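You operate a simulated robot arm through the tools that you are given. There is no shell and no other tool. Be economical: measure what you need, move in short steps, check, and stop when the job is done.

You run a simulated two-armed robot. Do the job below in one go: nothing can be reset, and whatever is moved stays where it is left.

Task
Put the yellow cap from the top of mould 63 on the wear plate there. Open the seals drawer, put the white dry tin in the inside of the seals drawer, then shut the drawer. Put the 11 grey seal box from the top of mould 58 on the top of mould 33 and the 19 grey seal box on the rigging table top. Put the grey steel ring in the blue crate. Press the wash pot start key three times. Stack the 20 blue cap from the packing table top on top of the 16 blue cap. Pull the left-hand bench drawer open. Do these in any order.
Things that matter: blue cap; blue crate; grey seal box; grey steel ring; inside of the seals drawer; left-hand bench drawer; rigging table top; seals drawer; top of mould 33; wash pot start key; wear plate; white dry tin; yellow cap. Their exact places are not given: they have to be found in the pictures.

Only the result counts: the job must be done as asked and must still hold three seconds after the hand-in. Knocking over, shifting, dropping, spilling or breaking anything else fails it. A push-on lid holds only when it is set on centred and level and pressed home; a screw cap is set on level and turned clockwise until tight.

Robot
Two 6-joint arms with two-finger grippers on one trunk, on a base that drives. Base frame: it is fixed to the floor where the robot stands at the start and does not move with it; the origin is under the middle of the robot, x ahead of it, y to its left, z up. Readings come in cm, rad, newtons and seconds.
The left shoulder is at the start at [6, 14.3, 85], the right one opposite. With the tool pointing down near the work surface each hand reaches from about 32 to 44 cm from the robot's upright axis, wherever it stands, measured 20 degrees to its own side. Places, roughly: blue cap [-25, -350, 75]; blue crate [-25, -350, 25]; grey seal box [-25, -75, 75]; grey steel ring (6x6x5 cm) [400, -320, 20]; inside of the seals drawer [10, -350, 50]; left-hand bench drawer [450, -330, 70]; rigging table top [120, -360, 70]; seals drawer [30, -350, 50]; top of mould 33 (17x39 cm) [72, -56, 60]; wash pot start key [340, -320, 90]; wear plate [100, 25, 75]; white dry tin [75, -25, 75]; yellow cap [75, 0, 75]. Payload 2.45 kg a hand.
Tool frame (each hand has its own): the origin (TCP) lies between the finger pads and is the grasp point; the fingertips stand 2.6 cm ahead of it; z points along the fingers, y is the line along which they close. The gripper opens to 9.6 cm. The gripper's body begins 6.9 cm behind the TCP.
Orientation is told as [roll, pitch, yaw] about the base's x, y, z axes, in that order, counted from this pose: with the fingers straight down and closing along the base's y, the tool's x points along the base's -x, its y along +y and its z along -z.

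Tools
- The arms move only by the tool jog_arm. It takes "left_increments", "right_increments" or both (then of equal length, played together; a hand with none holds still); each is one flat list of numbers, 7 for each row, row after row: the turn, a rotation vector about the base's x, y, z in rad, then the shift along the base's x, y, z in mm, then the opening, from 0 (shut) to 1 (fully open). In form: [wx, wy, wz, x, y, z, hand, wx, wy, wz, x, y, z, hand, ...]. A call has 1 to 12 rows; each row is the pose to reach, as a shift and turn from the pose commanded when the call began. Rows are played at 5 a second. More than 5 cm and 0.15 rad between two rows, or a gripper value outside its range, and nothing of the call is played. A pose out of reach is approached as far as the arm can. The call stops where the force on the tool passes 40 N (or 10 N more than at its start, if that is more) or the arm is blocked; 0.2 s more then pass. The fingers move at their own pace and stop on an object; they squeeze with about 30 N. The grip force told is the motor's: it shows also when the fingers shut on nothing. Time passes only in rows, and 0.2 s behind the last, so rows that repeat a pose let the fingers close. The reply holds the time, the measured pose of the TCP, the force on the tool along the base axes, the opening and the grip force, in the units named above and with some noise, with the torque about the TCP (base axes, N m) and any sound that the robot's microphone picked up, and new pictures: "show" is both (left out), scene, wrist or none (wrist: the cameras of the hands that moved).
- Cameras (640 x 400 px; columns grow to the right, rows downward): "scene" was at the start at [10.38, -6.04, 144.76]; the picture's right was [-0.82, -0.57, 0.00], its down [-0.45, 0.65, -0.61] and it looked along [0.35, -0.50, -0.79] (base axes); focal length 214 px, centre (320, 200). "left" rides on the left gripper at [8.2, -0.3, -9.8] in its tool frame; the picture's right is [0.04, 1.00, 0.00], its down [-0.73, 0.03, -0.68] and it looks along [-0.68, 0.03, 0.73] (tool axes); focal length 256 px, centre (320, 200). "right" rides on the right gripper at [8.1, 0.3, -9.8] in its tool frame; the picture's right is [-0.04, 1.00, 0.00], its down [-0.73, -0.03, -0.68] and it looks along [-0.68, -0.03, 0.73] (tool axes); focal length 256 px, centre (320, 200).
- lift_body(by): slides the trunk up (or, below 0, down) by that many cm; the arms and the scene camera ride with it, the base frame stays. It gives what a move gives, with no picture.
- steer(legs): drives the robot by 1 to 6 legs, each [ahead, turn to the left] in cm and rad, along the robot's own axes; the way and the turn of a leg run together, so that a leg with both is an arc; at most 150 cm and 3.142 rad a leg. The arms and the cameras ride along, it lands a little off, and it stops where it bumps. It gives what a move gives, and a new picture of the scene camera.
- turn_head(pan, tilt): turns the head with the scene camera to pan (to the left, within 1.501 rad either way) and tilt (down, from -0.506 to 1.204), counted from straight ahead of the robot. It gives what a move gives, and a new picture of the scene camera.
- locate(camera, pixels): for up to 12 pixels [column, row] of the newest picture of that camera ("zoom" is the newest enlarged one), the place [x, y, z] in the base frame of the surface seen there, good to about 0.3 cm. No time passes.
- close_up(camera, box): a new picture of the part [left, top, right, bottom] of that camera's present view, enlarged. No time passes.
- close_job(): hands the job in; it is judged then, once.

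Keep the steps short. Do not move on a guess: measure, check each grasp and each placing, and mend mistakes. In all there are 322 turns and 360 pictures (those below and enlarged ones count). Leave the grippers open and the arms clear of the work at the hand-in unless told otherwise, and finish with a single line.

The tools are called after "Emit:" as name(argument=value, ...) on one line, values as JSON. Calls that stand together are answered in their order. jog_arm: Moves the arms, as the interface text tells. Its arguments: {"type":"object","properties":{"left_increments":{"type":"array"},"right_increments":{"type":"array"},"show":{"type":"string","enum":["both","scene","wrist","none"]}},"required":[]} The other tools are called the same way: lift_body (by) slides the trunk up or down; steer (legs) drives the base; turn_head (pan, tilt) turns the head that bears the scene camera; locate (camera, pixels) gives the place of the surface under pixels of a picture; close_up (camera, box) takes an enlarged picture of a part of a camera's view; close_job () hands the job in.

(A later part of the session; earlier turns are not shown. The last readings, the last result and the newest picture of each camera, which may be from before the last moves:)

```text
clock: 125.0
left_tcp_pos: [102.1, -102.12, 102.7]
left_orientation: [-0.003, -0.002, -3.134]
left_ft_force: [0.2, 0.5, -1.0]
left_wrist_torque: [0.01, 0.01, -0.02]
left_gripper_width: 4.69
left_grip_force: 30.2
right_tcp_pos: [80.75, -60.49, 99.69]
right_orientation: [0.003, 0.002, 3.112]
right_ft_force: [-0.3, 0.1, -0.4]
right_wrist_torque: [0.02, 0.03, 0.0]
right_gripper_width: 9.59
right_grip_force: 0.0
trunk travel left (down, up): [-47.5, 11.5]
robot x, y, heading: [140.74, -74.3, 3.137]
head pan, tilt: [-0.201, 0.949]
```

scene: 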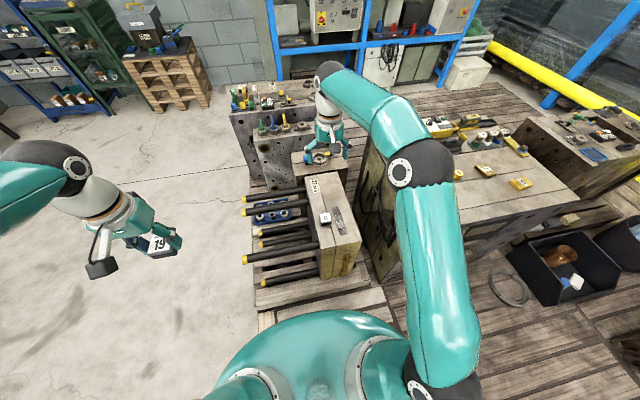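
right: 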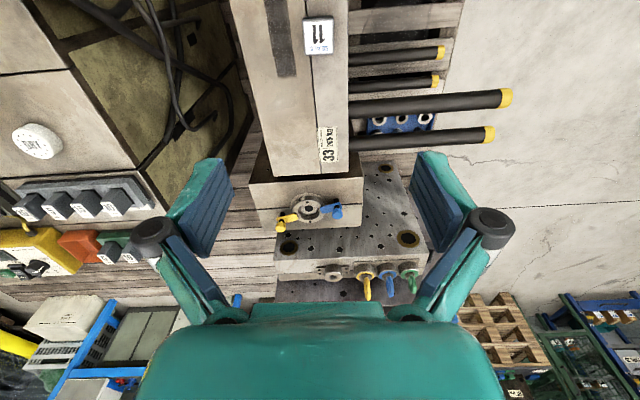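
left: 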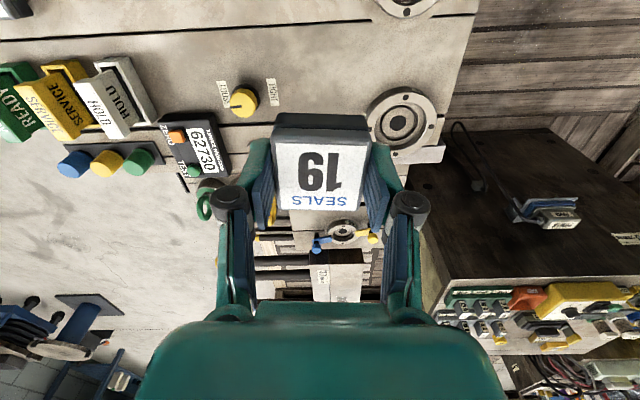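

Box 11 stands on mould 33. Retract the right hand, then shift the robot to y≈−26.

Emit:
jog_arm(right_increments=[0, 0, 0, 40, -15, 0, 1, 0, 0, 0, 80, -30, 0, 1, 0, 0, 0, 120, -45, 0, 1, 0, 0, 0, 160, -60, 0, 1, 0, 0, 0, 200, -75, 0, 1, 0, 0, 0, 240, -90, 0, 1, 0, 0, 0, 280, -105, 10, 1, 0, 0, 0, 300, -140, 10, 1], show="none")

Emit:
steer(legs=[[0, -1.565], [47, 0], [0, 1.571]])

Emit:
turn_head(pan=-0.1, tilt=0.95)

```text
clock: 126.8
left_tcp_pos: [102.02, -102.18, 102.69]
left_orientation: [-0.002, -0.003, -3.136]
left_ft_force: [-0.5, 0.3, -0.9]
left_wrist_torque: [0.01, -0.04, 0.01]
left_gripper_width: 4.7
left_grip_force: 30.4
right_tcp_pos: [110.84, -74.21, 101.0]
right_orientation: [0.001, 0.001, 3.11]
right_ft_force: [0.3, -0.2, 0.2]
right_wrist_torque: [0.02, 0.01, 0.0]
right_gripper_width: 9.6
right_grip_force: 0.1
trunk travel left (down, up): [-47.5, 11.5]
robot x, y, heading: [140.84, -74.01, 3.135]
head pan, tilt: [-0.201, 0.949]
```

```text
clock: 131.0
left_tcp_pos: [109.98, -37.43, 102.88]
left_orientation: [0.001, -0.001, 1.659]
left_ft_force: [0.5, -0.1, -0.4]
left_wrist_torque: [-0.05, 0.01, 0.0]
left_gripper_width: 4.68
left_grip_force: 30.1
right_tcp_pos: [138.42, -43.96, 101.03]
right_orientation: [0.005, -0.001, 1.623]
right_ft_force: [0.5, -0.3, -0.1]
right_wrist_torque: [0.0, 0.03, 0.02]
right_gripper_width: 9.6
right_grip_force: 0.0
trunk travel left (down, up): [-47.5, 11.5]
robot x, y, heading: [136.4, -74.23, 1.632]
head pan, tilt: [-0.201, 0.949]
stopped in leg 1: the robot was blocked; the commanded pose is now the measured one
```

scene: 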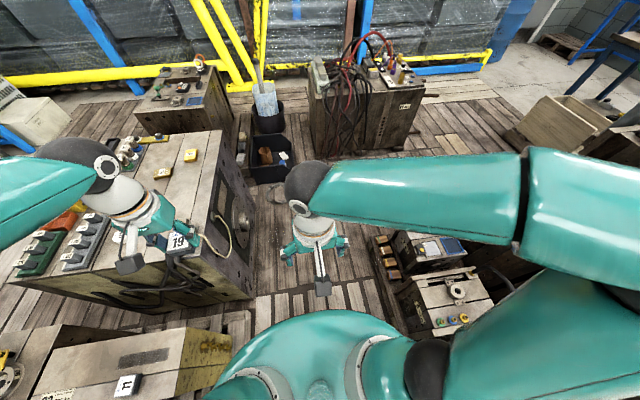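

```text
clock: 131.7
left_tcp_pos: [109.8, -37.41, 102.84]
left_orientation: [-0.001, -0.002, 1.66]
left_ft_force: [0.4, 0.7, 0.3]
left_wrist_torque: [0.01, 0.04, 0.0]
left_gripper_width: 4.71
left_grip_force: 29.8
right_tcp_pos: [138.23, -44.03, 100.95]
right_orientation: [0.005, 0.001, 1.622]
right_ft_force: [0.1, 0.3, -0.6]
right_wrist_torque: [0.0, 0.04, 0.01]
right_gripper_width: 9.59
right_grip_force: 0.1
trunk travel left (down, up): [-47.5, 11.5]
robot x, y, heading: [135.83, -74.12, 1.63]
head pan, tilt: [-0.099, 0.949]
```

scene: 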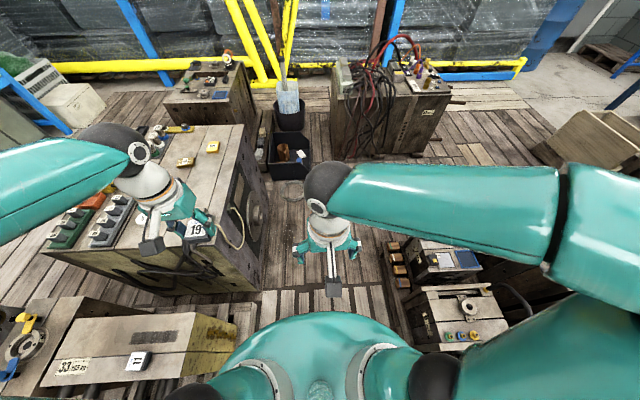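

Emit:
locate(camera="scene", pixels=[[388, 265], [385, 300], [420, 320], [265, 285], [250, 290], [245, 240], [392, 245], [400, 320], [300, 300], [245, 350]])

```text
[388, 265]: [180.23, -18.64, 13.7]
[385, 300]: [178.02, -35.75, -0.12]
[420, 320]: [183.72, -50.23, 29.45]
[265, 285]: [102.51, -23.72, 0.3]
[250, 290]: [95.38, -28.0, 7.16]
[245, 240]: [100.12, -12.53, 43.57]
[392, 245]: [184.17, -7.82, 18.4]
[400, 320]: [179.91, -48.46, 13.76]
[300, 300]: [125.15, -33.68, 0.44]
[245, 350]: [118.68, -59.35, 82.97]
```

Emit:
steer(legs=[[0, -0.13], [47, 0], [0, 1.64]])

Emit:
turn_head(pan=-0.1, tilt=1.0)

```text
clock: 139.0
left_tcp_pos: [97.47, -44.04, 102.74]
left_orientation: [-0.003, 0.001, 3.004]
left_ft_force: [0.1, 0.2, -0.7]
left_wrist_torque: [0.05, -0.03, 0.0]
left_gripper_width: 4.67
left_grip_force: 29.7
right_tcp_pos: [110.15, -17.72, 101.12]
right_orientation: [0.0, -0.002, 2.967]
right_ft_force: [-0.3, -0.2, -0.3]
right_wrist_torque: [0.04, -0.02, 0.0]
right_gripper_width: 9.6
right_grip_force: 0.1
trunk travel left (down, up): [-47.5, 11.5]
robot x, y, heading: [140.14, -22.03, 2.995]
head pan, tilt: [-0.099, 0.949]
stopped in leg 3: the robot was blocked; the commanded pose is now the measured one
```

scene: 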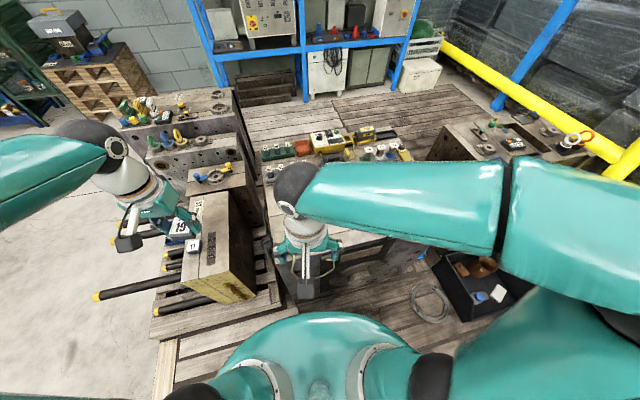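

```text
clock: 139.7
left_tcp_pos: [97.56, -43.84, 102.99]
left_orientation: [-0.001, -0.002, 3.003]
left_ft_force: [-0.2, 0.1, 0.1]
left_wrist_torque: [-0.02, -0.01, 0.02]
left_gripper_width: 4.7
left_grip_force: 30.1
right_tcp_pos: [110.28, -17.46, 101.12]
right_orientation: [0.003, -0.001, 2.967]
right_ft_force: [1.0, 0.2, 0.7]
right_wrist_torque: [0.0, 0.02, -0.01]
right_gripper_width: 9.62
right_grip_force: 0.2
trunk travel left (down, up): [-47.5, 11.5]
robot x, y, heading: [140.62, -21.79, 2.992]
head pan, tilt: [-0.099, 1.0]
```

scene: 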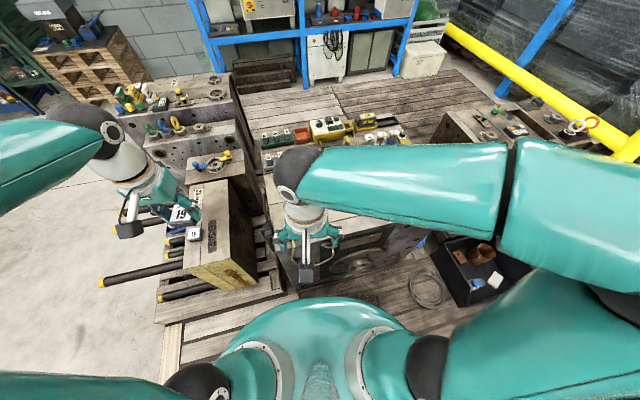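

Robot stands at (140.6,−21.8). The cap needs a slightly tilted reach. Move the right hand toward the cap with a 0.3 rad tilt (fingers toward −x).

Emit:
jog_arm(right_increments=[0, 0.05, 0, -40, 22, 0, 1, 0, 0.1, 0, -80, 44, 0, 1, 0, 0.15, 0, -120, 66, 0, 1, 0, 0.2, 0, -160, 88, 0, 1, 0, 0.25, 0, -200, 110, 0, 1, 0, 0.3, 0, -240, 130, 0, 1, 0, 0.3, 0, -280, 150, 0, 1, 0, 0.3, 0, -303, 162, -20, 1, 0, 0.3, 0, -310, 162, -60, 1, 0, 0.3, 0, -310, 162, -100, 1, 0, 0.3, 0, -310, 162, -130, 1], show="both")

```text
clock: 142.1
left_tcp_pos: [97.48, -43.73, 102.93]
left_orientation: [-0.001, 0.0, 3.002]
left_ft_force: [-0.7, 0.6, 0.0]
left_wrist_torque: [0.01, -0.01, -0.02]
left_gripper_width: 4.68
left_grip_force: 29.5
right_tcp_pos: [79.46, -1.2, 87.95]
right_orientation: [0.06, -0.294, 2.956]
right_ft_force: [-0.4, 0.1, 0.1]
right_wrist_torque: [-0.01, -0.01, -0.01]
right_gripper_width: 9.6
right_grip_force: 0.1
trunk travel left (down, up): [-47.5, 11.5]
robot x, y, heading: [140.07, -21.54, 2.999]
head pan, tilt: [-0.099, 1.0]
```

scene: 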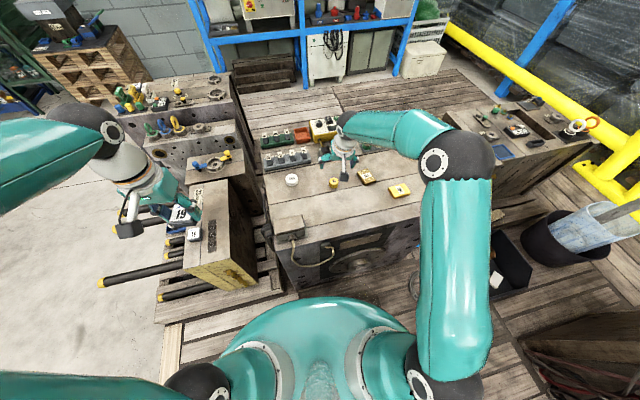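
right: 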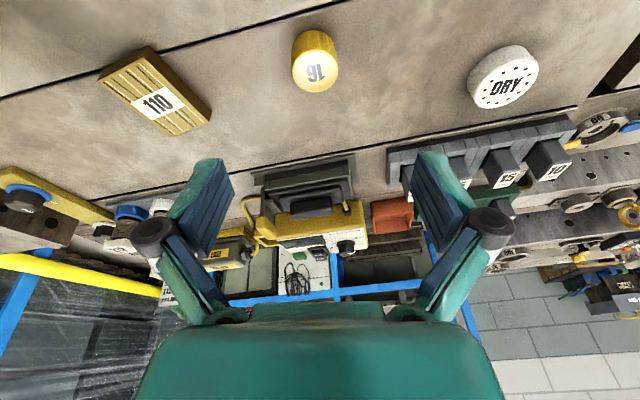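

Reached. Measure the cap and plates from this view.

Emit:
locate(camera="right", pixels=[[314, 76], [296, 74], [335, 72], [315, 90], [314, 58], [290, 95], [503, 78], [470, 95], [505, 105], [530, 60], [160, 102], [250, 70]])

Emit:
close_up(camera="right", box=[80, 20, 240, 140])

Emit:
close_up(camera="scene", box=[260, 120, 460, 245])

```text
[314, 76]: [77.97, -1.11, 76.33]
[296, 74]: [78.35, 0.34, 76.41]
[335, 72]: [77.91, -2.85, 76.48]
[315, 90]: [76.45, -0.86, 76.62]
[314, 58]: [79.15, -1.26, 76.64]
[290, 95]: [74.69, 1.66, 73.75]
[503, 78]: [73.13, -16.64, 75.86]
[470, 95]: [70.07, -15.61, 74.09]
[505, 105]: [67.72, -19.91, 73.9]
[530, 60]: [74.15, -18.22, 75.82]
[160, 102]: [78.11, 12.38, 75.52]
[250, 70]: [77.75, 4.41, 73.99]
```

```text
3.33 times, centred on (160, 80) of right
```

zoom: 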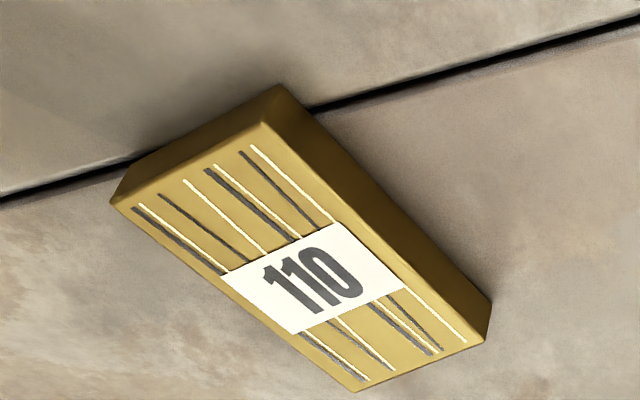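

```text
3.20 times, centred on (360, 182) of scene
```

zoom: 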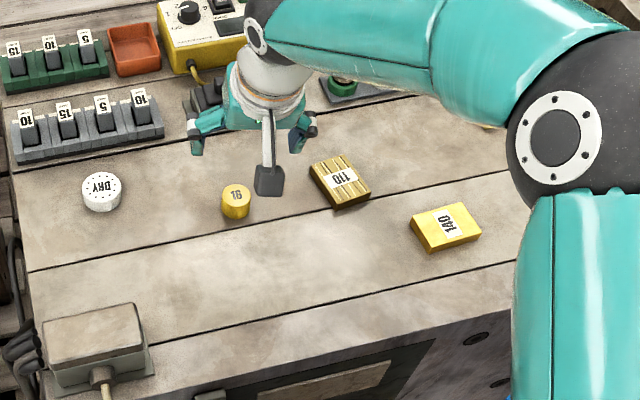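

Emit:
locate(camera="zoom", pixels=[[413, 219], [464, 206], [478, 232], [428, 247], [445, 225], [343, 178], [237, 190], [236, 211], [100, 185]])

```text
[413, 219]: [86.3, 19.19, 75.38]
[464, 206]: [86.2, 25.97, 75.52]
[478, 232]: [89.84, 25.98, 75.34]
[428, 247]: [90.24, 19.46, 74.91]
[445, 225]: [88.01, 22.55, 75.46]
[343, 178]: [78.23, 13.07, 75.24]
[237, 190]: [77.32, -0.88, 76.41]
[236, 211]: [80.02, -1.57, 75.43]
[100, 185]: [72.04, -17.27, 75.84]
```

140's centre (88.05, 22.65), top 75.5 – agrees with the given place. Now grip the cap at (77.8,−1.2).

Emit:
jog_arm(right_increments=[0.026, 0, 0.084, 0, 0, -30, 0.8, 0.052, 0, 0.167, 0, 0, -60, 0.7, 0.052, 0, 0.167, -9, 0, -85, 0.7, 0.052, 0, 0.167, -16, 0, -100, 0.7, 0.052, 0, 0.167, -16, 0, -108, 0.7, 0.052, 0, 0.167, -16, 0, -108, 0.7], show="wrist")

```text
clock: 143.4
left_tcp_pos: [97.47, -43.69, 102.85]
left_orientation: [-0.002, 0.0, 3.002]
left_ft_force: [0.6, 0.4, -0.4]
left_wrist_torque: [-0.01, -0.02, 0.02]
left_gripper_width: 4.71
left_grip_force: 30.2
right_tcp_pos: [77.76, -1.24, 77.33]
right_orientation: [0.004, -0.3, 3.138]
right_ft_force: [0.5, -0.6, -0.8]
right_wrist_torque: [0.03, -0.01, 0.01]
right_gripper_width: 6.72
right_grip_force: 0.1
trunk travel left (down, up): [-47.5, 11.5]
robot x, y, heading: [140.5, -22.01, 2.995]
head pan, tilt: [-0.099, 1.0]
```

right: 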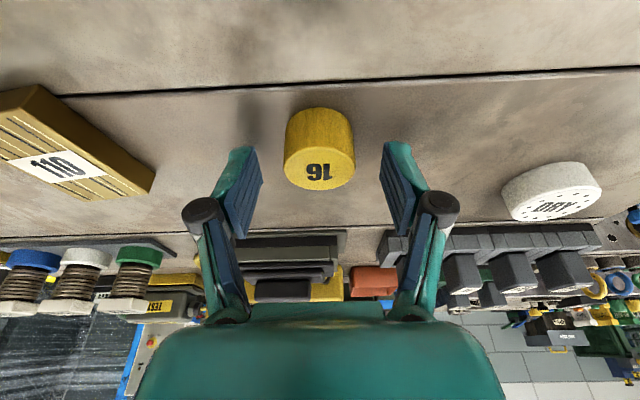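

Emit:
jog_arm(right_increments=[0, 0, 0, 0, 0, -3, 0, 0, 0, 0, 0, 0, -3, 0, 0, 0, 0, 0, 0, -3, 0, 0, 0, 0, 0, 0, -3, 0], show="wrist")

```text
clock: 144.4
left_tcp_pos: [97.55, -43.77, 102.89]
left_orientation: [-0.002, -0.001, 3.002]
left_ft_force: [-0.3, 0.3, -0.8]
left_wrist_torque: [0.02, 0.0, 0.0]
left_gripper_width: 4.72
left_grip_force: 30.5
right_tcp_pos: [77.86, -1.18, 77.02]
right_orientation: [0.004, -0.299, 3.141]
right_ft_force: [0.3, 1.5, 1.3]
right_wrist_torque: [0.03, -0.03, -0.02]
right_gripper_width: 3.4
right_grip_force: 30.1
trunk travel left (down, up): [-47.5, 11.5]
robot x, y, heading: [140.26, -21.94, 2.997]
head pan, tilt: [-0.099, 1.0]
```

right: 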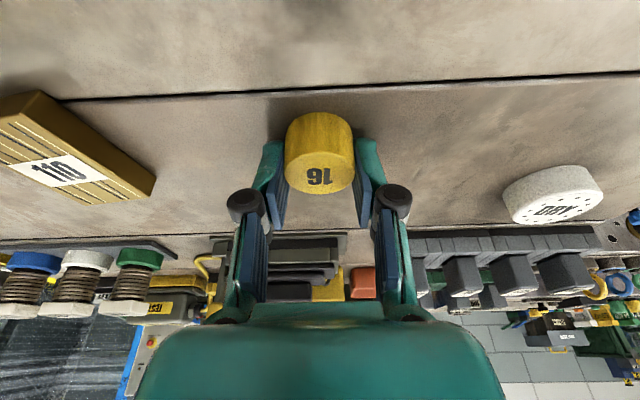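

Cap held. Lift, carry over to plate 140, hover about 1 cm above.

Emit:
jog_arm(right_increments=[0, 0, 0, 0, 0, 40, 0, 0, 0, 0, 0, 0, 70, 0, 0, 0, 0, 18, 40, 70, 0, 0, 0, 0, 36, 80, 70, 0, 0, 0, 0, 54, 120, 70, 0, 0, 0, 0, 72, 160, 70, 0, 0, 0, 0, 90, 200, 70, 0, 0, 0, 0, 103, 238, 70, 0, 0, 0, 0, 103, 238, 40, 0, 0, 0, 0, 103, 238, 30, 0, 0, 0, 0, 103, 238, 30, 0], show="both")

```text
clock: 146.8
left_tcp_pos: [97.47, -43.74, 102.85]
left_orientation: [-0.001, 0.001, 3.002]
left_ft_force: [0.0, -0.3, -0.6]
left_wrist_torque: [0.0, 0.0, 0.0]
left_gripper_width: 4.67
left_grip_force: 30.1
right_tcp_pos: [88.12, 22.53, 79.99]
right_orientation: [0.002, -0.3, 3.14]
right_ft_force: [-0.6, 0.6, -0.2]
right_wrist_torque: [0.03, -0.03, 0.01]
right_gripper_width: 3.41
right_grip_force: 30.1
trunk travel left (down, up): [-47.5, 11.5]
robot x, y, heading: [140.63, -21.7, 2.997]
head pan, tilt: [-0.099, 1.0]
```

scene: 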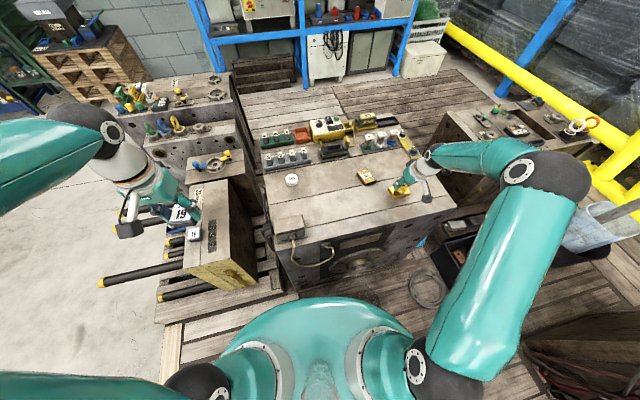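
right: 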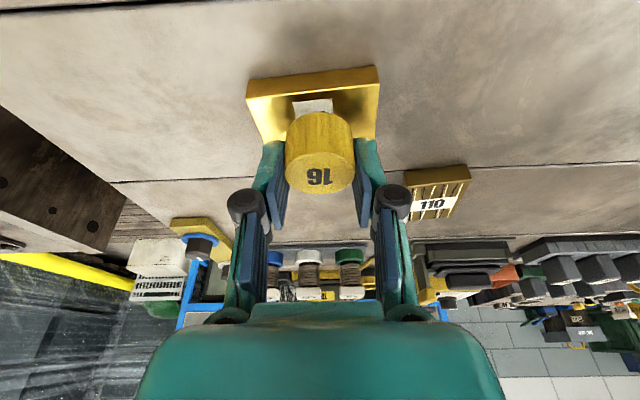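

Emit:
jog_arm(right_increments=[0, 0, 0, 0, 2, -6, 0, 0, 0, 0, 0, 2, -10, 0, 0, 0, 0, 0, 2, -12, 0, 0, 0, 0, 0, 2, -14, 0, 0, 0, 0, 0, 2, -15, 0, 0, 0, 0, 0, 2, -15, 0], show="wrist")

```text
clock: 148.2
left_tcp_pos: [97.55, -43.81, 102.97]
left_orientation: [-0.005, -0.001, 3.004]
left_ft_force: [0.1, 1.3, 0.0]
left_wrist_torque: [0.02, -0.01, -0.02]
left_gripper_width: 4.66
left_grip_force: 30.1
right_tcp_pos: [88.0, 22.7, 78.52]
right_orientation: [0.002, -0.305, 3.139]
right_ft_force: [0.9, -0.7, 15.7]
right_wrist_torque: [-0.02, -0.11, -0.05]
right_gripper_width: 3.42
right_grip_force: 30.2
trunk travel left (down, up): [-47.5, 11.5]
robot x, y, heading: [140.42, -21.91, 3.001]
head pan, tilt: [-0.099, 1.0]
```

right: 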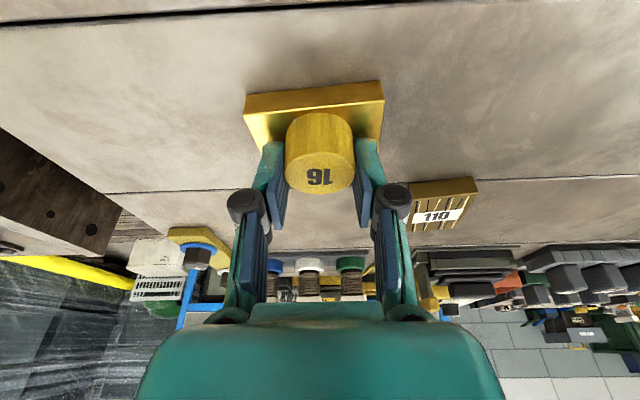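

Seated (15 N). Ease 1 mm, open, and back out along the finger line.

Emit:
jog_arm(right_increments=[0, 0, 0, 0, 0, 1, 0, 0, 0, 0, 0, 0, 1, 0.6, 0, 0, 0, 0, 0, 1, 0.6, 0, 0, 0, 0, 0, 1, 0.6, 0, 0, 0, 8, 0, 27, 0.6, 0, 0, 0, 20, 0, 65, 0.8, 0, 0, 0, 20, 0, 105, 1, 0, 0, 0, 20, 0, 105, 1], show="wrist")

Emit:
close_up(camera="scene", box=[340, 150, 480, 240])

```text
clock: 150.1
left_tcp_pos: [97.51, -43.79, 102.87]
left_orientation: [0.0, 0.0, 3.001]
left_ft_force: [0.8, 0.7, -0.7]
left_wrist_torque: [-0.01, -0.01, 0.0]
left_gripper_width: 4.68
left_grip_force: 29.8
right_tcp_pos: [89.86, 22.42, 88.91]
right_orientation: [0.005, -0.3, 3.14]
right_ft_force: [-0.3, 0.6, 0.2]
right_wrist_torque: [0.0, -0.01, 0.05]
right_gripper_width: 9.58
right_grip_force: 0.0
trunk travel left (down, up): [-47.5, 11.5]
robot x, y, heading: [140.55, -21.9, 2.994]
head pan, tilt: [-0.099, 1.0]
```

right: 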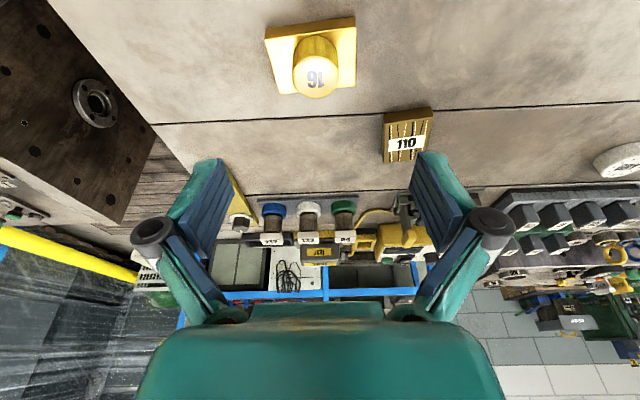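

```text
4.44 times, centred on (410, 195) of scene
```

zoom: 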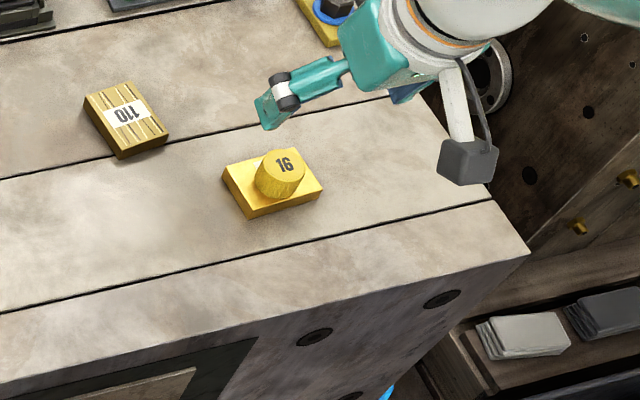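

Cap sits centred on the plate. Next the DRY tin at (72,−17.2): I need ~6 cm more reach. Raise the right hand and try creeping the base ahead 4 cm.

Emit:
jog_arm(right_increments=[0, -0.1, 0, 30, -30, 20, 1, 0, -0.2, 0, 60, -60, 40, 1, 0, -0.3, 0, 90, -90, 70, 1, 0, -0.3, 0, 120, -120, 100, 1, 0, -0.3, 0, 150, -150, 120, 1], show="none")

Emit:
steer(legs=[[0, 0.12], [4, 0]])

```text
refused: row 3 steps farther than a row can; nothing moved
```

```text
clock: 151.5
left_tcp_pos: [96.08, -48.52, 102.79]
left_orientation: [-0.001, 0.001, 3.123]
left_ft_force: [-0.6, -0.3, -1.0]
left_wrist_torque: [0.0, -0.07, -0.02]
left_gripper_width: 4.67
left_grip_force: 30.0
right_tcp_pos: [80.7, 16.25, 88.69]
right_orientation: [0.004, -0.296, -3.024]
right_ft_force: [-0.6, -0.5, -0.4]
right_wrist_torque: [-0.04, -0.05, -0.02]
right_gripper_width: 9.58
right_grip_force: 0.1
trunk travel left (down, up): [-47.5, 11.5]
robot x, y, heading: [136.16, -22.25, 3.112]
head pan, tilt: [-0.099, 1.0]
```

scene: 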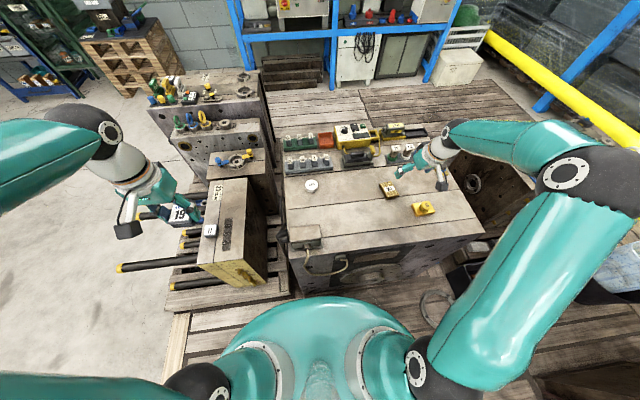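

No bump; creep 2 cm more, then bring the right hand upright above the DRY tin.

Emit:
steer(legs=[[2, 0]])

Emit:
jog_arm(right_increments=[0.012, -0.1, 0, 0, -20, 25, 1, 0.023, -0.2, 0, 0, -45, 50, 1, 0.035, -0.298, 0, 0, -90, 50, 1, 0.035, -0.298, 0, 0, -135, 50, 1, 0.035, -0.298, 0, 0, -180, 50, 1, 0.035, -0.298, 0, 0, -225, 50, 1, 0.035, -0.298, 0, 0, -270, 50, 1, 0.035, -0.298, 0, 0, -310, 50, 1, 0.035, -0.298, 0, 0, -333, 30, 1, 0.035, -0.298, 0, 0, -333, -10, 1], show="wrist")

```text
clock: 152.3
left_tcp_pos: [94.2, -48.54, 102.88]
left_orientation: [-0.003, 0.002, 3.122]
left_ft_force: [-0.6, 0.8, -1.1]
left_wrist_torque: [-0.01, -0.06, -0.02]
left_gripper_width: 4.68
left_grip_force: 30.2
right_tcp_pos: [78.77, 16.24, 88.81]
right_orientation: [0.005, -0.297, -3.023]
right_ft_force: [0.2, -0.1, 0.0]
right_wrist_torque: [0.02, -0.04, 0.0]
right_gripper_width: 9.59
right_grip_force: 0.1
trunk travel left (down, up): [-47.5, 11.5]
robot x, y, heading: [134.32, -21.63, 3.109]
head pan, tilt: [-0.099, 1.0]
```

scene: 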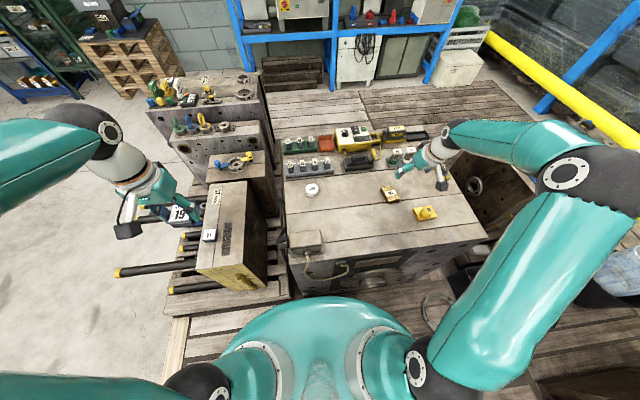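

```text
clock: 154.5
left_tcp_pos: [94.32, -48.44, 102.89]
left_orientation: [-0.001, 0.0, 3.122]
left_ft_force: [-0.4, 0.3, -0.8]
left_wrist_torque: [0.03, 0.0, -0.02]
left_gripper_width: 4.68
left_grip_force: 29.4
right_tcp_pos: [78.99, -17.04, 87.69]
right_orientation: [0.005, 0.0, -3.024]
right_ft_force: [0.5, -0.3, 0.6]
right_wrist_torque: [0.0, 0.01, 0.02]
right_gripper_width: 9.6
right_grip_force: 0.0
trunk travel left (down, up): [-47.5, 11.5]
robot x, y, heading: [134.44, -21.7, 3.114]
head pan, tilt: [-0.099, 1.0]
```

right: 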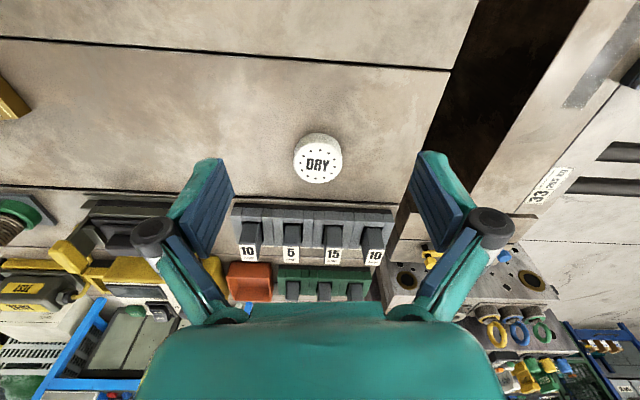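

Emit:
locate(camera="right", pixels=[[318, 163], [296, 160], [341, 157], [318, 142], [320, 182], [318, 136], [318, 200], [315, 215], [290, 230], [330, 212]])

```text
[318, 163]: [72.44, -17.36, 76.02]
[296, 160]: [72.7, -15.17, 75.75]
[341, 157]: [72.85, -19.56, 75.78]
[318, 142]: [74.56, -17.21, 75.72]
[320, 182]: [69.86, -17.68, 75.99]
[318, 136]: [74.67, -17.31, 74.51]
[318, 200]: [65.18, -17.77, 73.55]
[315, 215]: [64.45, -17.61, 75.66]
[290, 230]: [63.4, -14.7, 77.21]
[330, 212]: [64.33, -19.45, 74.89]
```

Tin centre (72.35,−17.4), Ø≈4.6, top 75.9. Descend and grip.

Emit:
jog_arm(right_increments=[0, 0, 0, -35, -2, -30, 1, 0, 0, 0, -66, -4, -55, 1, 0, 0, 0, -66, -4, -85, 0.85, 0, 0, 0, -66, -4, -110, 0.85, 0, 0, 0, -66, -4, -110, 0.85, 0, 0, 0, -66, -4, -110, 0, 0, 0, 0, -66, -4, -110, 0, 0, 0, 0, -66, -4, -110, 0], show="wrist")

```text
clock: 156.3
left_tcp_pos: [94.24, -48.44, 103.03]
left_orientation: [-0.002, 0.0, 3.121]
left_ft_force: [0.1, 0.1, -0.4]
left_wrist_torque: [0.0, 0.04, -0.01]
left_gripper_width: 4.68
left_grip_force: 30.3
right_tcp_pos: [72.5, -17.33, 76.84]
right_orientation: [0.006, 0.002, -3.023]
right_ft_force: [-0.5, -0.4, -0.2]
right_wrist_torque: [0.02, -0.02, 0.02]
right_gripper_width: 4.78
right_grip_force: 29.5
trunk travel left (down, up): [-47.5, 11.5]
robot x, y, heading: [134.51, -21.39, 3.113]
head pan, tilt: [-0.099, 1.0]
```

right: 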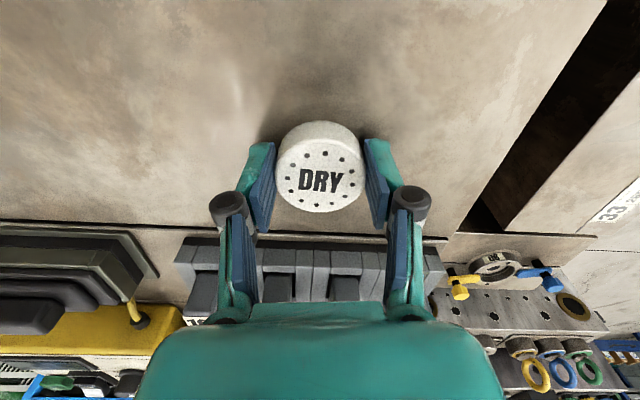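

DRY tin gripped (4.78 cm). Lift and retract.

Emit:
jog_arm(right_increments=[0, 0, 0, 0, 0, 45, 0, 0, 0, 0, 0, 0, 90, 0, 0, 0, 0, 0, 0, 135, 0, 0, 0, 0, 0, 0, 180, 0, 0, 0, 0, 30, 0, 215, 0, 0, 0, 0, 70, -8, 230, 0, 0, 0, 0, 115, -16, 240, 0, 0, 0, 0, 160, -24, 245, 0, 0, 0, 0, 205, -32, 245, 0, 0, 0, 0, 250, -40, 245, 0, 0, 0, 0, 290, -45, 245, 0, 0, 0, 0, 310, -50, 245, 0], show="wrist")

```text
clock: 158.9
left_tcp_pos: [94.52, -48.47, 103.05]
left_orientation: [-0.001, 0.001, 3.121]
left_ft_force: [1.3, -0.3, 0.2]
left_wrist_torque: [-0.02, 0.0, 0.04]
left_gripper_width: 4.66
left_grip_force: 30.1
right_tcp_pos: [103.45, -22.22, 101.23]
right_orientation: [0.006, -0.001, -3.024]
right_ft_force: [0.6, 0.4, -0.9]
right_wrist_torque: [-0.02, -0.02, 0.01]
right_gripper_width: 4.79
right_grip_force: 30.2
trunk travel left (down, up): [-47.5, 11.5]
robot x, y, heading: [134.37, -22.1, 3.113]
head pan, tilt: [-0.099, 1.0]
```

right: 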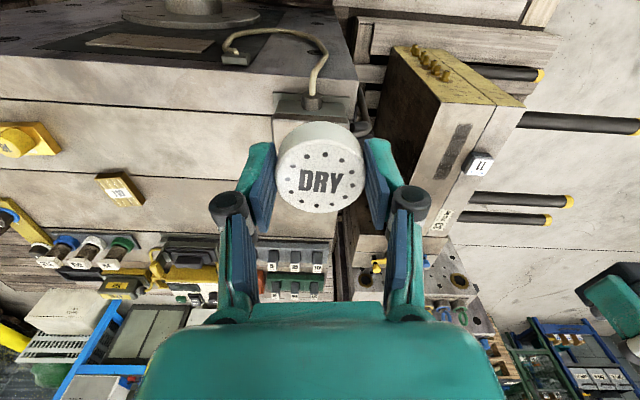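

Back out and drive toward the wall tables: turn to −y, pass the hoist at x≈133.

Emit:
steer(legs=[[-5, 0], [0, 0.8], [0, 0.75], [120, 0]])

Emit:
turn_head(pan=0, tilt=0.6)

```text
clock: 162.5
left_tcp_pos: [130.68, -69.23, 103.0]
left_orientation: [-0.003, 0.0, -2.365]
left_ft_force: [0.3, -0.4, -1.2]
left_wrist_torque: [0.0, -0.03, 0.01]
left_gripper_width: 4.68
left_grip_force: 30.3
right_tcp_pos: [118.25, -44.27, 101.3]
right_orientation: [0.003, 0.001, -2.224]
right_ft_force: [1.0, -0.1, 0.0]
right_wrist_torque: [0.05, 0.04, -0.01]
right_gripper_width: 4.76
right_grip_force: 29.9
trunk travel left (down, up): [-47.5, 11.5]
robot x, y, heading: [137.45, -20.05, -2.374]
head pan, tilt: [-0.099, 1.0]
stopped in leg 3: the robot was blocked; the commanded pose is now the measured one
```

scene: 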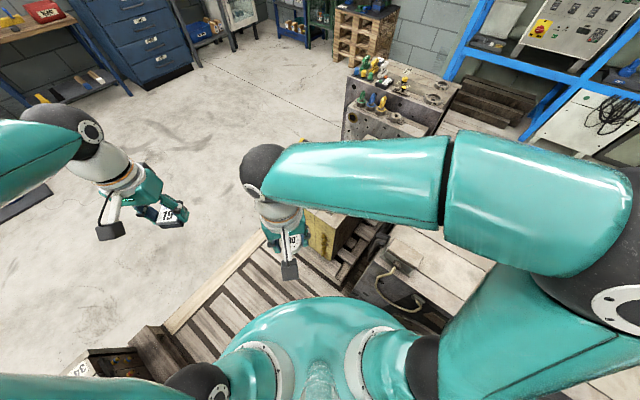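

```text
clock: 163.3
left_tcp_pos: [130.69, -69.11, 103.02]
left_orientation: [-0.001, 0.001, -2.365]
left_ft_force: [-0.5, 0.4, -1.2]
left_wrist_torque: [-0.03, -0.02, -0.04]
left_gripper_width: 4.69
left_grip_force: 29.6
right_tcp_pos: [118.06, -44.3, 101.33]
right_orientation: [0.005, 0.001, -2.226]
right_ft_force: [-0.2, 0.1, -0.7]
right_wrist_torque: [-0.01, 0.02, 0.0]
right_gripper_width: 4.76
right_grip_force: 30.2
trunk travel left (down, up): [-47.5, 11.5]
robot x, y, heading: [137.66, -19.67, -2.378]
head pan, tilt: [0.0, 0.6]
```

scene: 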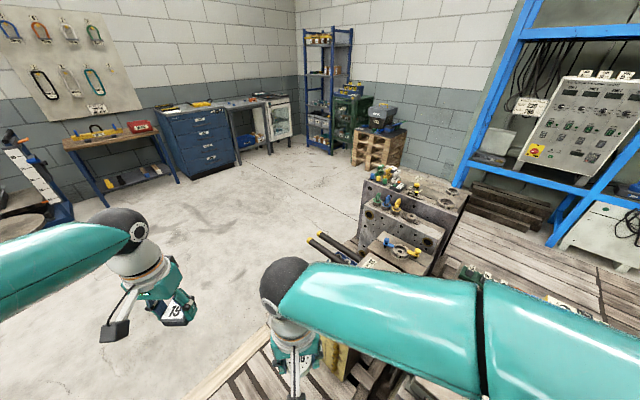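

Base corner is likely touching in this 79 cm gap. Reverse 2 cm and continue the turn.

Emit:
steer(legs=[[-2, 0], [0, 0.75]])

```text
clock: 166.3
left_tcp_pos: [166.66, -59.98, 103.03]
left_orientation: [-0.004, 0.001, -1.633]
left_ft_force: [0.3, 0.2, -0.5]
left_wrist_torque: [0.02, 0.01, 0.04]
left_gripper_width: 4.69
left_grip_force: 30.9
right_tcp_pos: [140.87, -49.95, 101.33]
right_orientation: [0.008, -0.002, -1.495]
right_ft_force: [0.3, -0.6, -0.2]
right_wrist_torque: [0.0, -0.01, -0.05]
right_gripper_width: 4.79
right_grip_force: 30.1
trunk travel left (down, up): [-47.5, 11.5]
robot x, y, heading: [136.73, -19.07, -1.65]
head pan, tilt: [0.0, 0.6]
```

scene: 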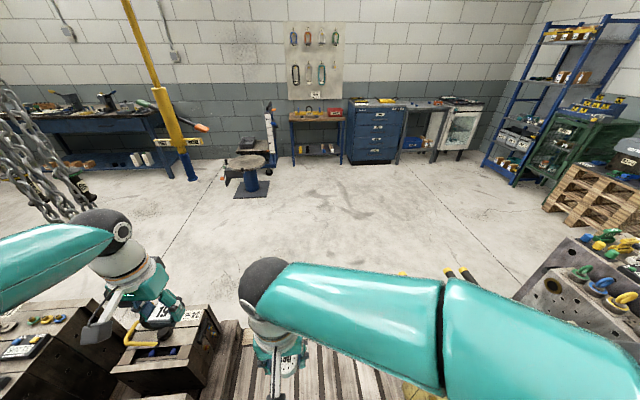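

Emit:
steer(legs=[[130, 0], [0, 0.08], [80, 0]])

Emit:
turn_head(pan=0, tilt=0.6)

```text
clock: 177.4
left_tcp_pos: [158.92, -268.76, 103.1]
left_orientation: [-0.004, 0.001, -1.569]
left_ft_force: [-0.7, -0.6, -1.0]
left_wrist_torque: [0.02, -0.01, 0.01]
left_gripper_width: 4.67
left_grip_force: 30.1
right_tcp_pos: [132.71, -260.17, 101.42]
right_orientation: [0.004, 0.0, -1.434]
right_ft_force: [0.4, -0.6, 0.0]
right_wrist_torque: [0.06, -0.01, -0.02]
right_gripper_width: 4.79
right_grip_force: 29.7
trunk travel left (down, up): [-47.5, 11.5]
robot x, y, heading: [126.47, -229.59, -1.585]
head pan, tilt: [0.0, 0.6]
```

scene: 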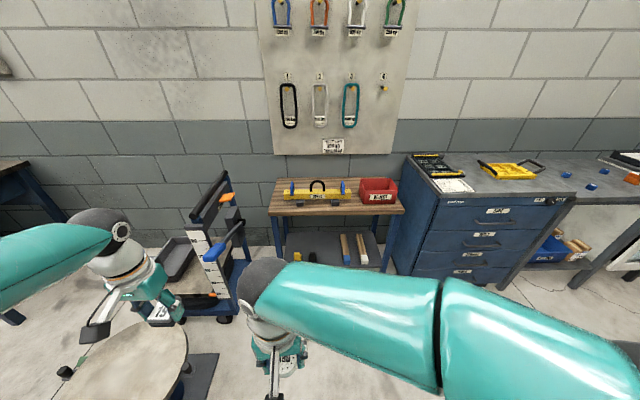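

```text
clock: 178.0
left_tcp_pos: [159.15, -268.75, 103.17]
left_orientation: [-0.004, -0.001, -1.569]
left_ft_force: [-0.4, -0.8, -0.5]
left_wrist_torque: [0.01, 0.01, -0.02]
left_gripper_width: 4.69
left_grip_force: 30.6
right_tcp_pos: [132.61, -260.29, 101.54]
right_orientation: [0.005, 0.0, -1.432]
right_ft_force: [-0.2, 0.8, -0.5]
right_wrist_torque: [-0.03, 0.01, -0.01]
right_gripper_width: 4.78
right_grip_force: 29.9
trunk travel left (down, up): [-47.5, 11.5]
robot x, y, heading: [126.61, -229.38, -1.587]
head pan, tilt: [0.0, 0.6]
```

scene: 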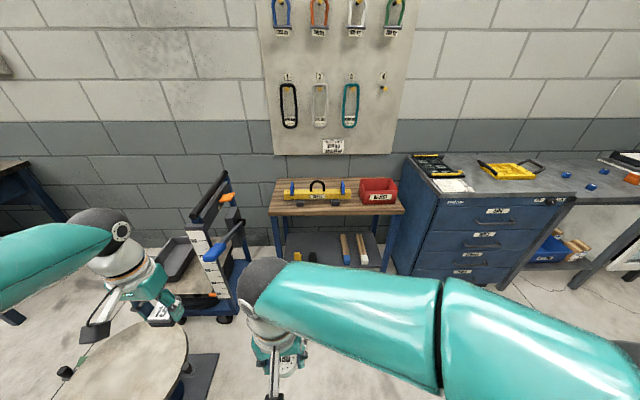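

Emit:
locate(camera="scene", pixels=[[272, 208], [405, 208], [335, 205], [280, 182], [390, 182], [318, 195], [378, 195], [240, 300], [215, 250], [150, 340], [325, 187], [240, 240]])

Emit:
close_up(camera="scene", box=[380, 140, 640, 300])

```text
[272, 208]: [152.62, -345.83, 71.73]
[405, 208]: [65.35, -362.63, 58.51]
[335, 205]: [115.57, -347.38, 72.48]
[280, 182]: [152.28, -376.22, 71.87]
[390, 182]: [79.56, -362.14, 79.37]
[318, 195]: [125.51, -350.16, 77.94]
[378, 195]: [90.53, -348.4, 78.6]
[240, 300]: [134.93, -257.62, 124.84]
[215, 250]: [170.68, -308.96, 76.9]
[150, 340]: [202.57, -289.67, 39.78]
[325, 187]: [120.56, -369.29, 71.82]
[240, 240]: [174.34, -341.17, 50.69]
```

```text
2.46 times, centred on (510, 220) of scene
```

zoom: 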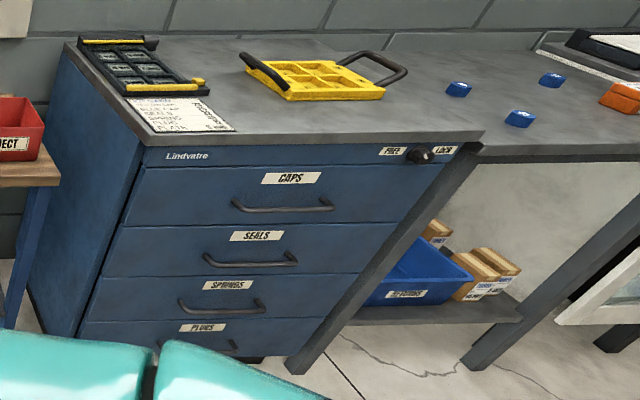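

Emit:
close_up(camera="scene", box=[260, 165, 420, 265])

Emit:
locate(camera="zoom", pixels=[[100, 130], [360, 130], [395, 130], [400, 155], [380, 100], [420, 150], [545, 155], [60, 120], [350, 80], [90, 150]])

```text
4.00 times, centred on (340, 215) of scene
```

zoom: 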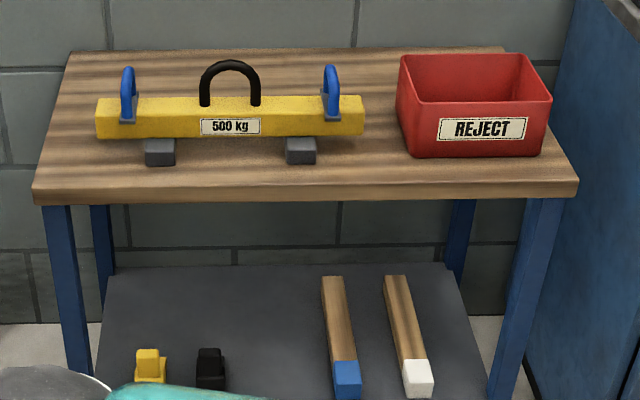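

```text
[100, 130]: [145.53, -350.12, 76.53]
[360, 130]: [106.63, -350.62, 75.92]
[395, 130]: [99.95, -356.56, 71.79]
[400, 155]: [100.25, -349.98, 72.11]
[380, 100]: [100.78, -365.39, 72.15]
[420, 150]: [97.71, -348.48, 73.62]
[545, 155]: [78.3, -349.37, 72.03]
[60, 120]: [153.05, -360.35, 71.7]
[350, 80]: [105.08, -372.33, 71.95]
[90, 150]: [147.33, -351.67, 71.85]
```

Spot for box 19: front strip of the rigging table near (102,−346), free of beam and reject box. Drive to about (95,−298).

Emit:
steer(legs=[[0, -0.415], [74, 0], [0, 0.431]])

Emit:
turn_head(pan=0, tilt=0.85)

```text
clock: 184.8
left_tcp_pos: [128.0, -333.68, 103.07]
left_orientation: [-0.004, 0.001, -1.571]
left_ft_force: [-0.5, 0.9, 0.0]
left_wrist_torque: [0.01, -0.01, -0.01]
left_gripper_width: 4.73
left_grip_force: 30.1
right_tcp_pos: [101.47, -325.17, 101.51]
right_orientation: [0.004, -0.001, -1.431]
right_ft_force: [0.4, -0.1, -0.8]
right_wrist_torque: [0.01, -0.01, -0.02]
right_gripper_width: 4.79
right_grip_force: 30.1
trunk travel left (down, up): [-47.5, 11.5]
robot x, y, heading: [93.63, -294.17, -1.585]
head pan, tilt: [0.0, 0.6]
```

scene: 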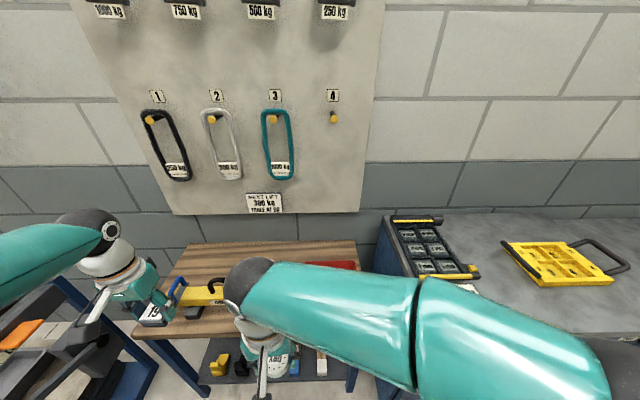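

```text
clock: 185.6
left_tcp_pos: [127.87, -333.73, 103.18]
left_orientation: [-0.001, 0.001, -1.572]
left_ft_force: [-0.4, 0.4, -0.3]
left_wrist_torque: [0.01, -0.03, 0.0]
left_gripper_width: 4.71
left_grip_force: 30.0
right_tcp_pos: [101.32, -325.16, 101.53]
right_orientation: [0.005, 0.001, -1.434]
right_ft_force: [0.6, -0.4, -0.4]
right_wrist_torque: [0.02, 0.0, -0.03]
right_gripper_width: 4.77
right_grip_force: 29.9
trunk travel left (down, up): [-47.5, 11.5]
robot x, y, heading: [93.97, -294.22, -1.584]
head pan, tilt: [0.0, 0.85]
```

scene: 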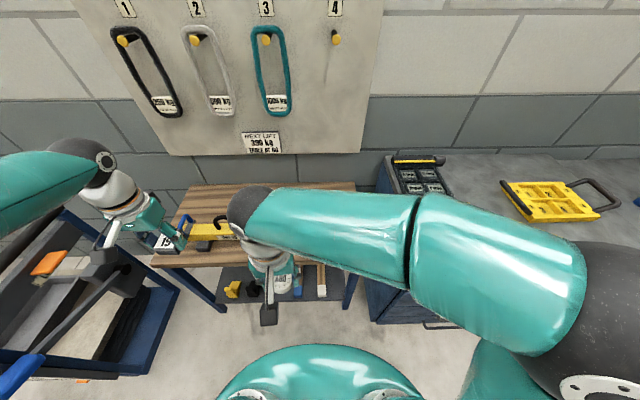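

Move the left hand over the front strip (x≈118) and look.

Emit:
jog_arm(left_increments=[0, 0, 0, -30, -30, 0, 0, 0, 0, 0, -60, -60, 0, 0, 0, 0, 0, -90, -90, -10, 0, 0, 0, 0, -100, -115, -40, 0, 0, 0, 0, -100, -115, -80, 0], show="wrist")

```text
clock: 186.8
left_tcp_pos: [118.09, -345.33, 94.92]
left_orientation: [-0.002, -0.001, -1.57]
left_ft_force: [0.4, -0.7, -0.3]
left_wrist_torque: [-0.01, 0.0, -0.01]
left_gripper_width: 4.69
left_grip_force: 29.8
right_tcp_pos: [101.47, -325.23, 101.56]
right_orientation: [0.006, 0.0, -1.432]
right_ft_force: [0.8, -0.3, -0.7]
right_wrist_torque: [0.01, -0.02, 0.0]
right_gripper_width: 4.75
right_grip_force: 30.1
trunk travel left (down, up): [-47.5, 11.5]
robot x, y, heading: [93.99, -294.46, -1.585]
head pan, tilt: [0.0, 0.85]
```

left: 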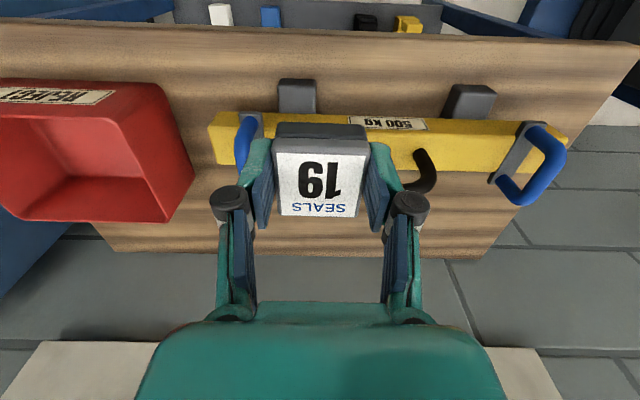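

Emit:
locate(camera="left", pixels=[[320, 42], [320, 60], [297, 82], [345, 85], [235, 40], [215, 120], [190, 170], [205, 90], [235, 90], [170, 90], [250, 108], [420, 60]])

```text
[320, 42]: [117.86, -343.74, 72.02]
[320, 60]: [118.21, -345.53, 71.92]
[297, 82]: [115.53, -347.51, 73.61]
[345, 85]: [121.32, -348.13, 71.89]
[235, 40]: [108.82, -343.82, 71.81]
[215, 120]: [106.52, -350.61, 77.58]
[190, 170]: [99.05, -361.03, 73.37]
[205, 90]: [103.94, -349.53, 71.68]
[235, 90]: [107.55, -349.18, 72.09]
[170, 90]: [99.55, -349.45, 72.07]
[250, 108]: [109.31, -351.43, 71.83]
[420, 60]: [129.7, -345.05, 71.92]
```

Clear spot between reject box and beam: centre (104,−346.8). First shift the right hand 14 cm to its own side, then bring box 19 there.

Emit:
jog_arm(right_increments=[0, 0, 0, -45, 0, 0, 0, 0, 0, 0, -90, 0, 0, 0, 0, 0, 0, -140, 0, 0, 0, 0, 0, 0, -140, 0, 0, 0, 0, 0, 0, -140, 0, 0, 0, 0, 0, 0, -140, 0, 0, 0, 0, 0, 0, -140, 0, 0, 0], left_increments=[0, 0, 0, 0, 0, 0, 0, 0, 0, 0, 0, 0, 0, 0, 0, 0, 0, -20, 0, 0, 0, 0, 0, 0, -60, -5, 0, 0, 0, 0, 0, -100, -10, 0, 0, 0, 0, 0, -141, -15, -40, 0, 0, 0, 0, -141, -15, -85, 0], show="wrist")

```text
refused: row 6 steps farther than a row can; nothing moved
```

Emit:
jog_arm(right_increments=[0, 0, 0, -45, 0, 0, 0, 0, 0, 0, -90, 0, 0, 0, 0, 0, 0, -139, 0, 0, 0, 0, 0, 0, -139, 0, 0, 0, 0, 0, 0, -139, 0, 0, 0, 0, 0, 0, -139, 0, 0, 0, 0, 0, 0, -139, 0, 0, 0, 0, 0, 0, -139, 0, 0, 0], left_increments=[0, 0, 0, 0, 0, 0, 0, 0, 0, 0, 0, 0, 0, 0, 0, 0, 0, -20, 0, 0, 0, 0, 0, 0, -60, -5, 0, 0, 0, 0, 0, -100, -10, 0, 0, 0, 0, 0, -141, -15, 0, 0, 0, 0, 0, -141, -15, -45, 0, 0, 0, 0, -141, -15, -90, 0], show="wrist")

```text
clock: 188.6
left_tcp_pos: [103.99, -346.76, 85.72]
left_orientation: [-0.004, 0.0, -1.571]
left_ft_force: [-0.1, 0.5, 0.0]
left_wrist_torque: [0.01, 0.03, -0.02]
left_gripper_width: 4.67
left_grip_force: 29.0
right_tcp_pos: [87.63, -325.04, 101.49]
right_orientation: [0.005, -0.001, -1.431]
right_ft_force: [1.0, -0.1, -0.3]
right_wrist_torque: [0.01, 0.03, -0.02]
right_gripper_width: 4.77
right_grip_force: 30.4
trunk travel left (down, up): [-47.5, 11.5]
robot x, y, heading: [93.59, -294.28, -1.587]
head pan, tilt: [0.0, 0.85]
```

right: 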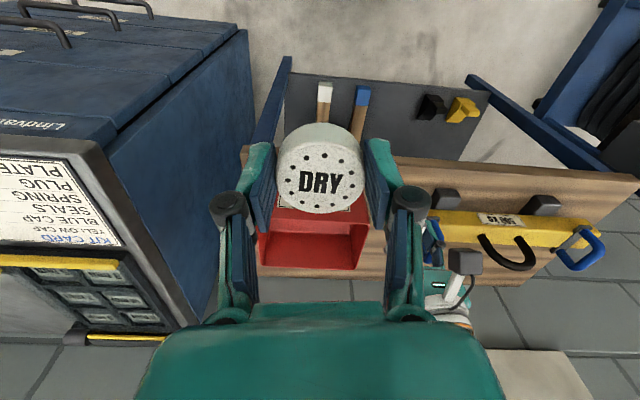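
left: 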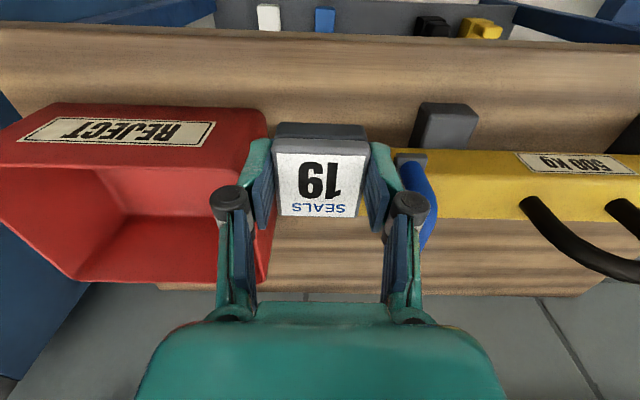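

Emit:
locate(camera="left", pixels=[[260, 108], [262, 125], [235, 165], [200, 100], [395, 155], [390, 165], [440, 110], [270, 100]])

```text
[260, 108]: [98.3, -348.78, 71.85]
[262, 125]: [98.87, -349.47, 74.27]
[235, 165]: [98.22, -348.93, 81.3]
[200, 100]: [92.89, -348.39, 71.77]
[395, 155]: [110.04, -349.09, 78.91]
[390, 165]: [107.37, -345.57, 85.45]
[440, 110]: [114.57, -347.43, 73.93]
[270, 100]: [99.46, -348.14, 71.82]
```

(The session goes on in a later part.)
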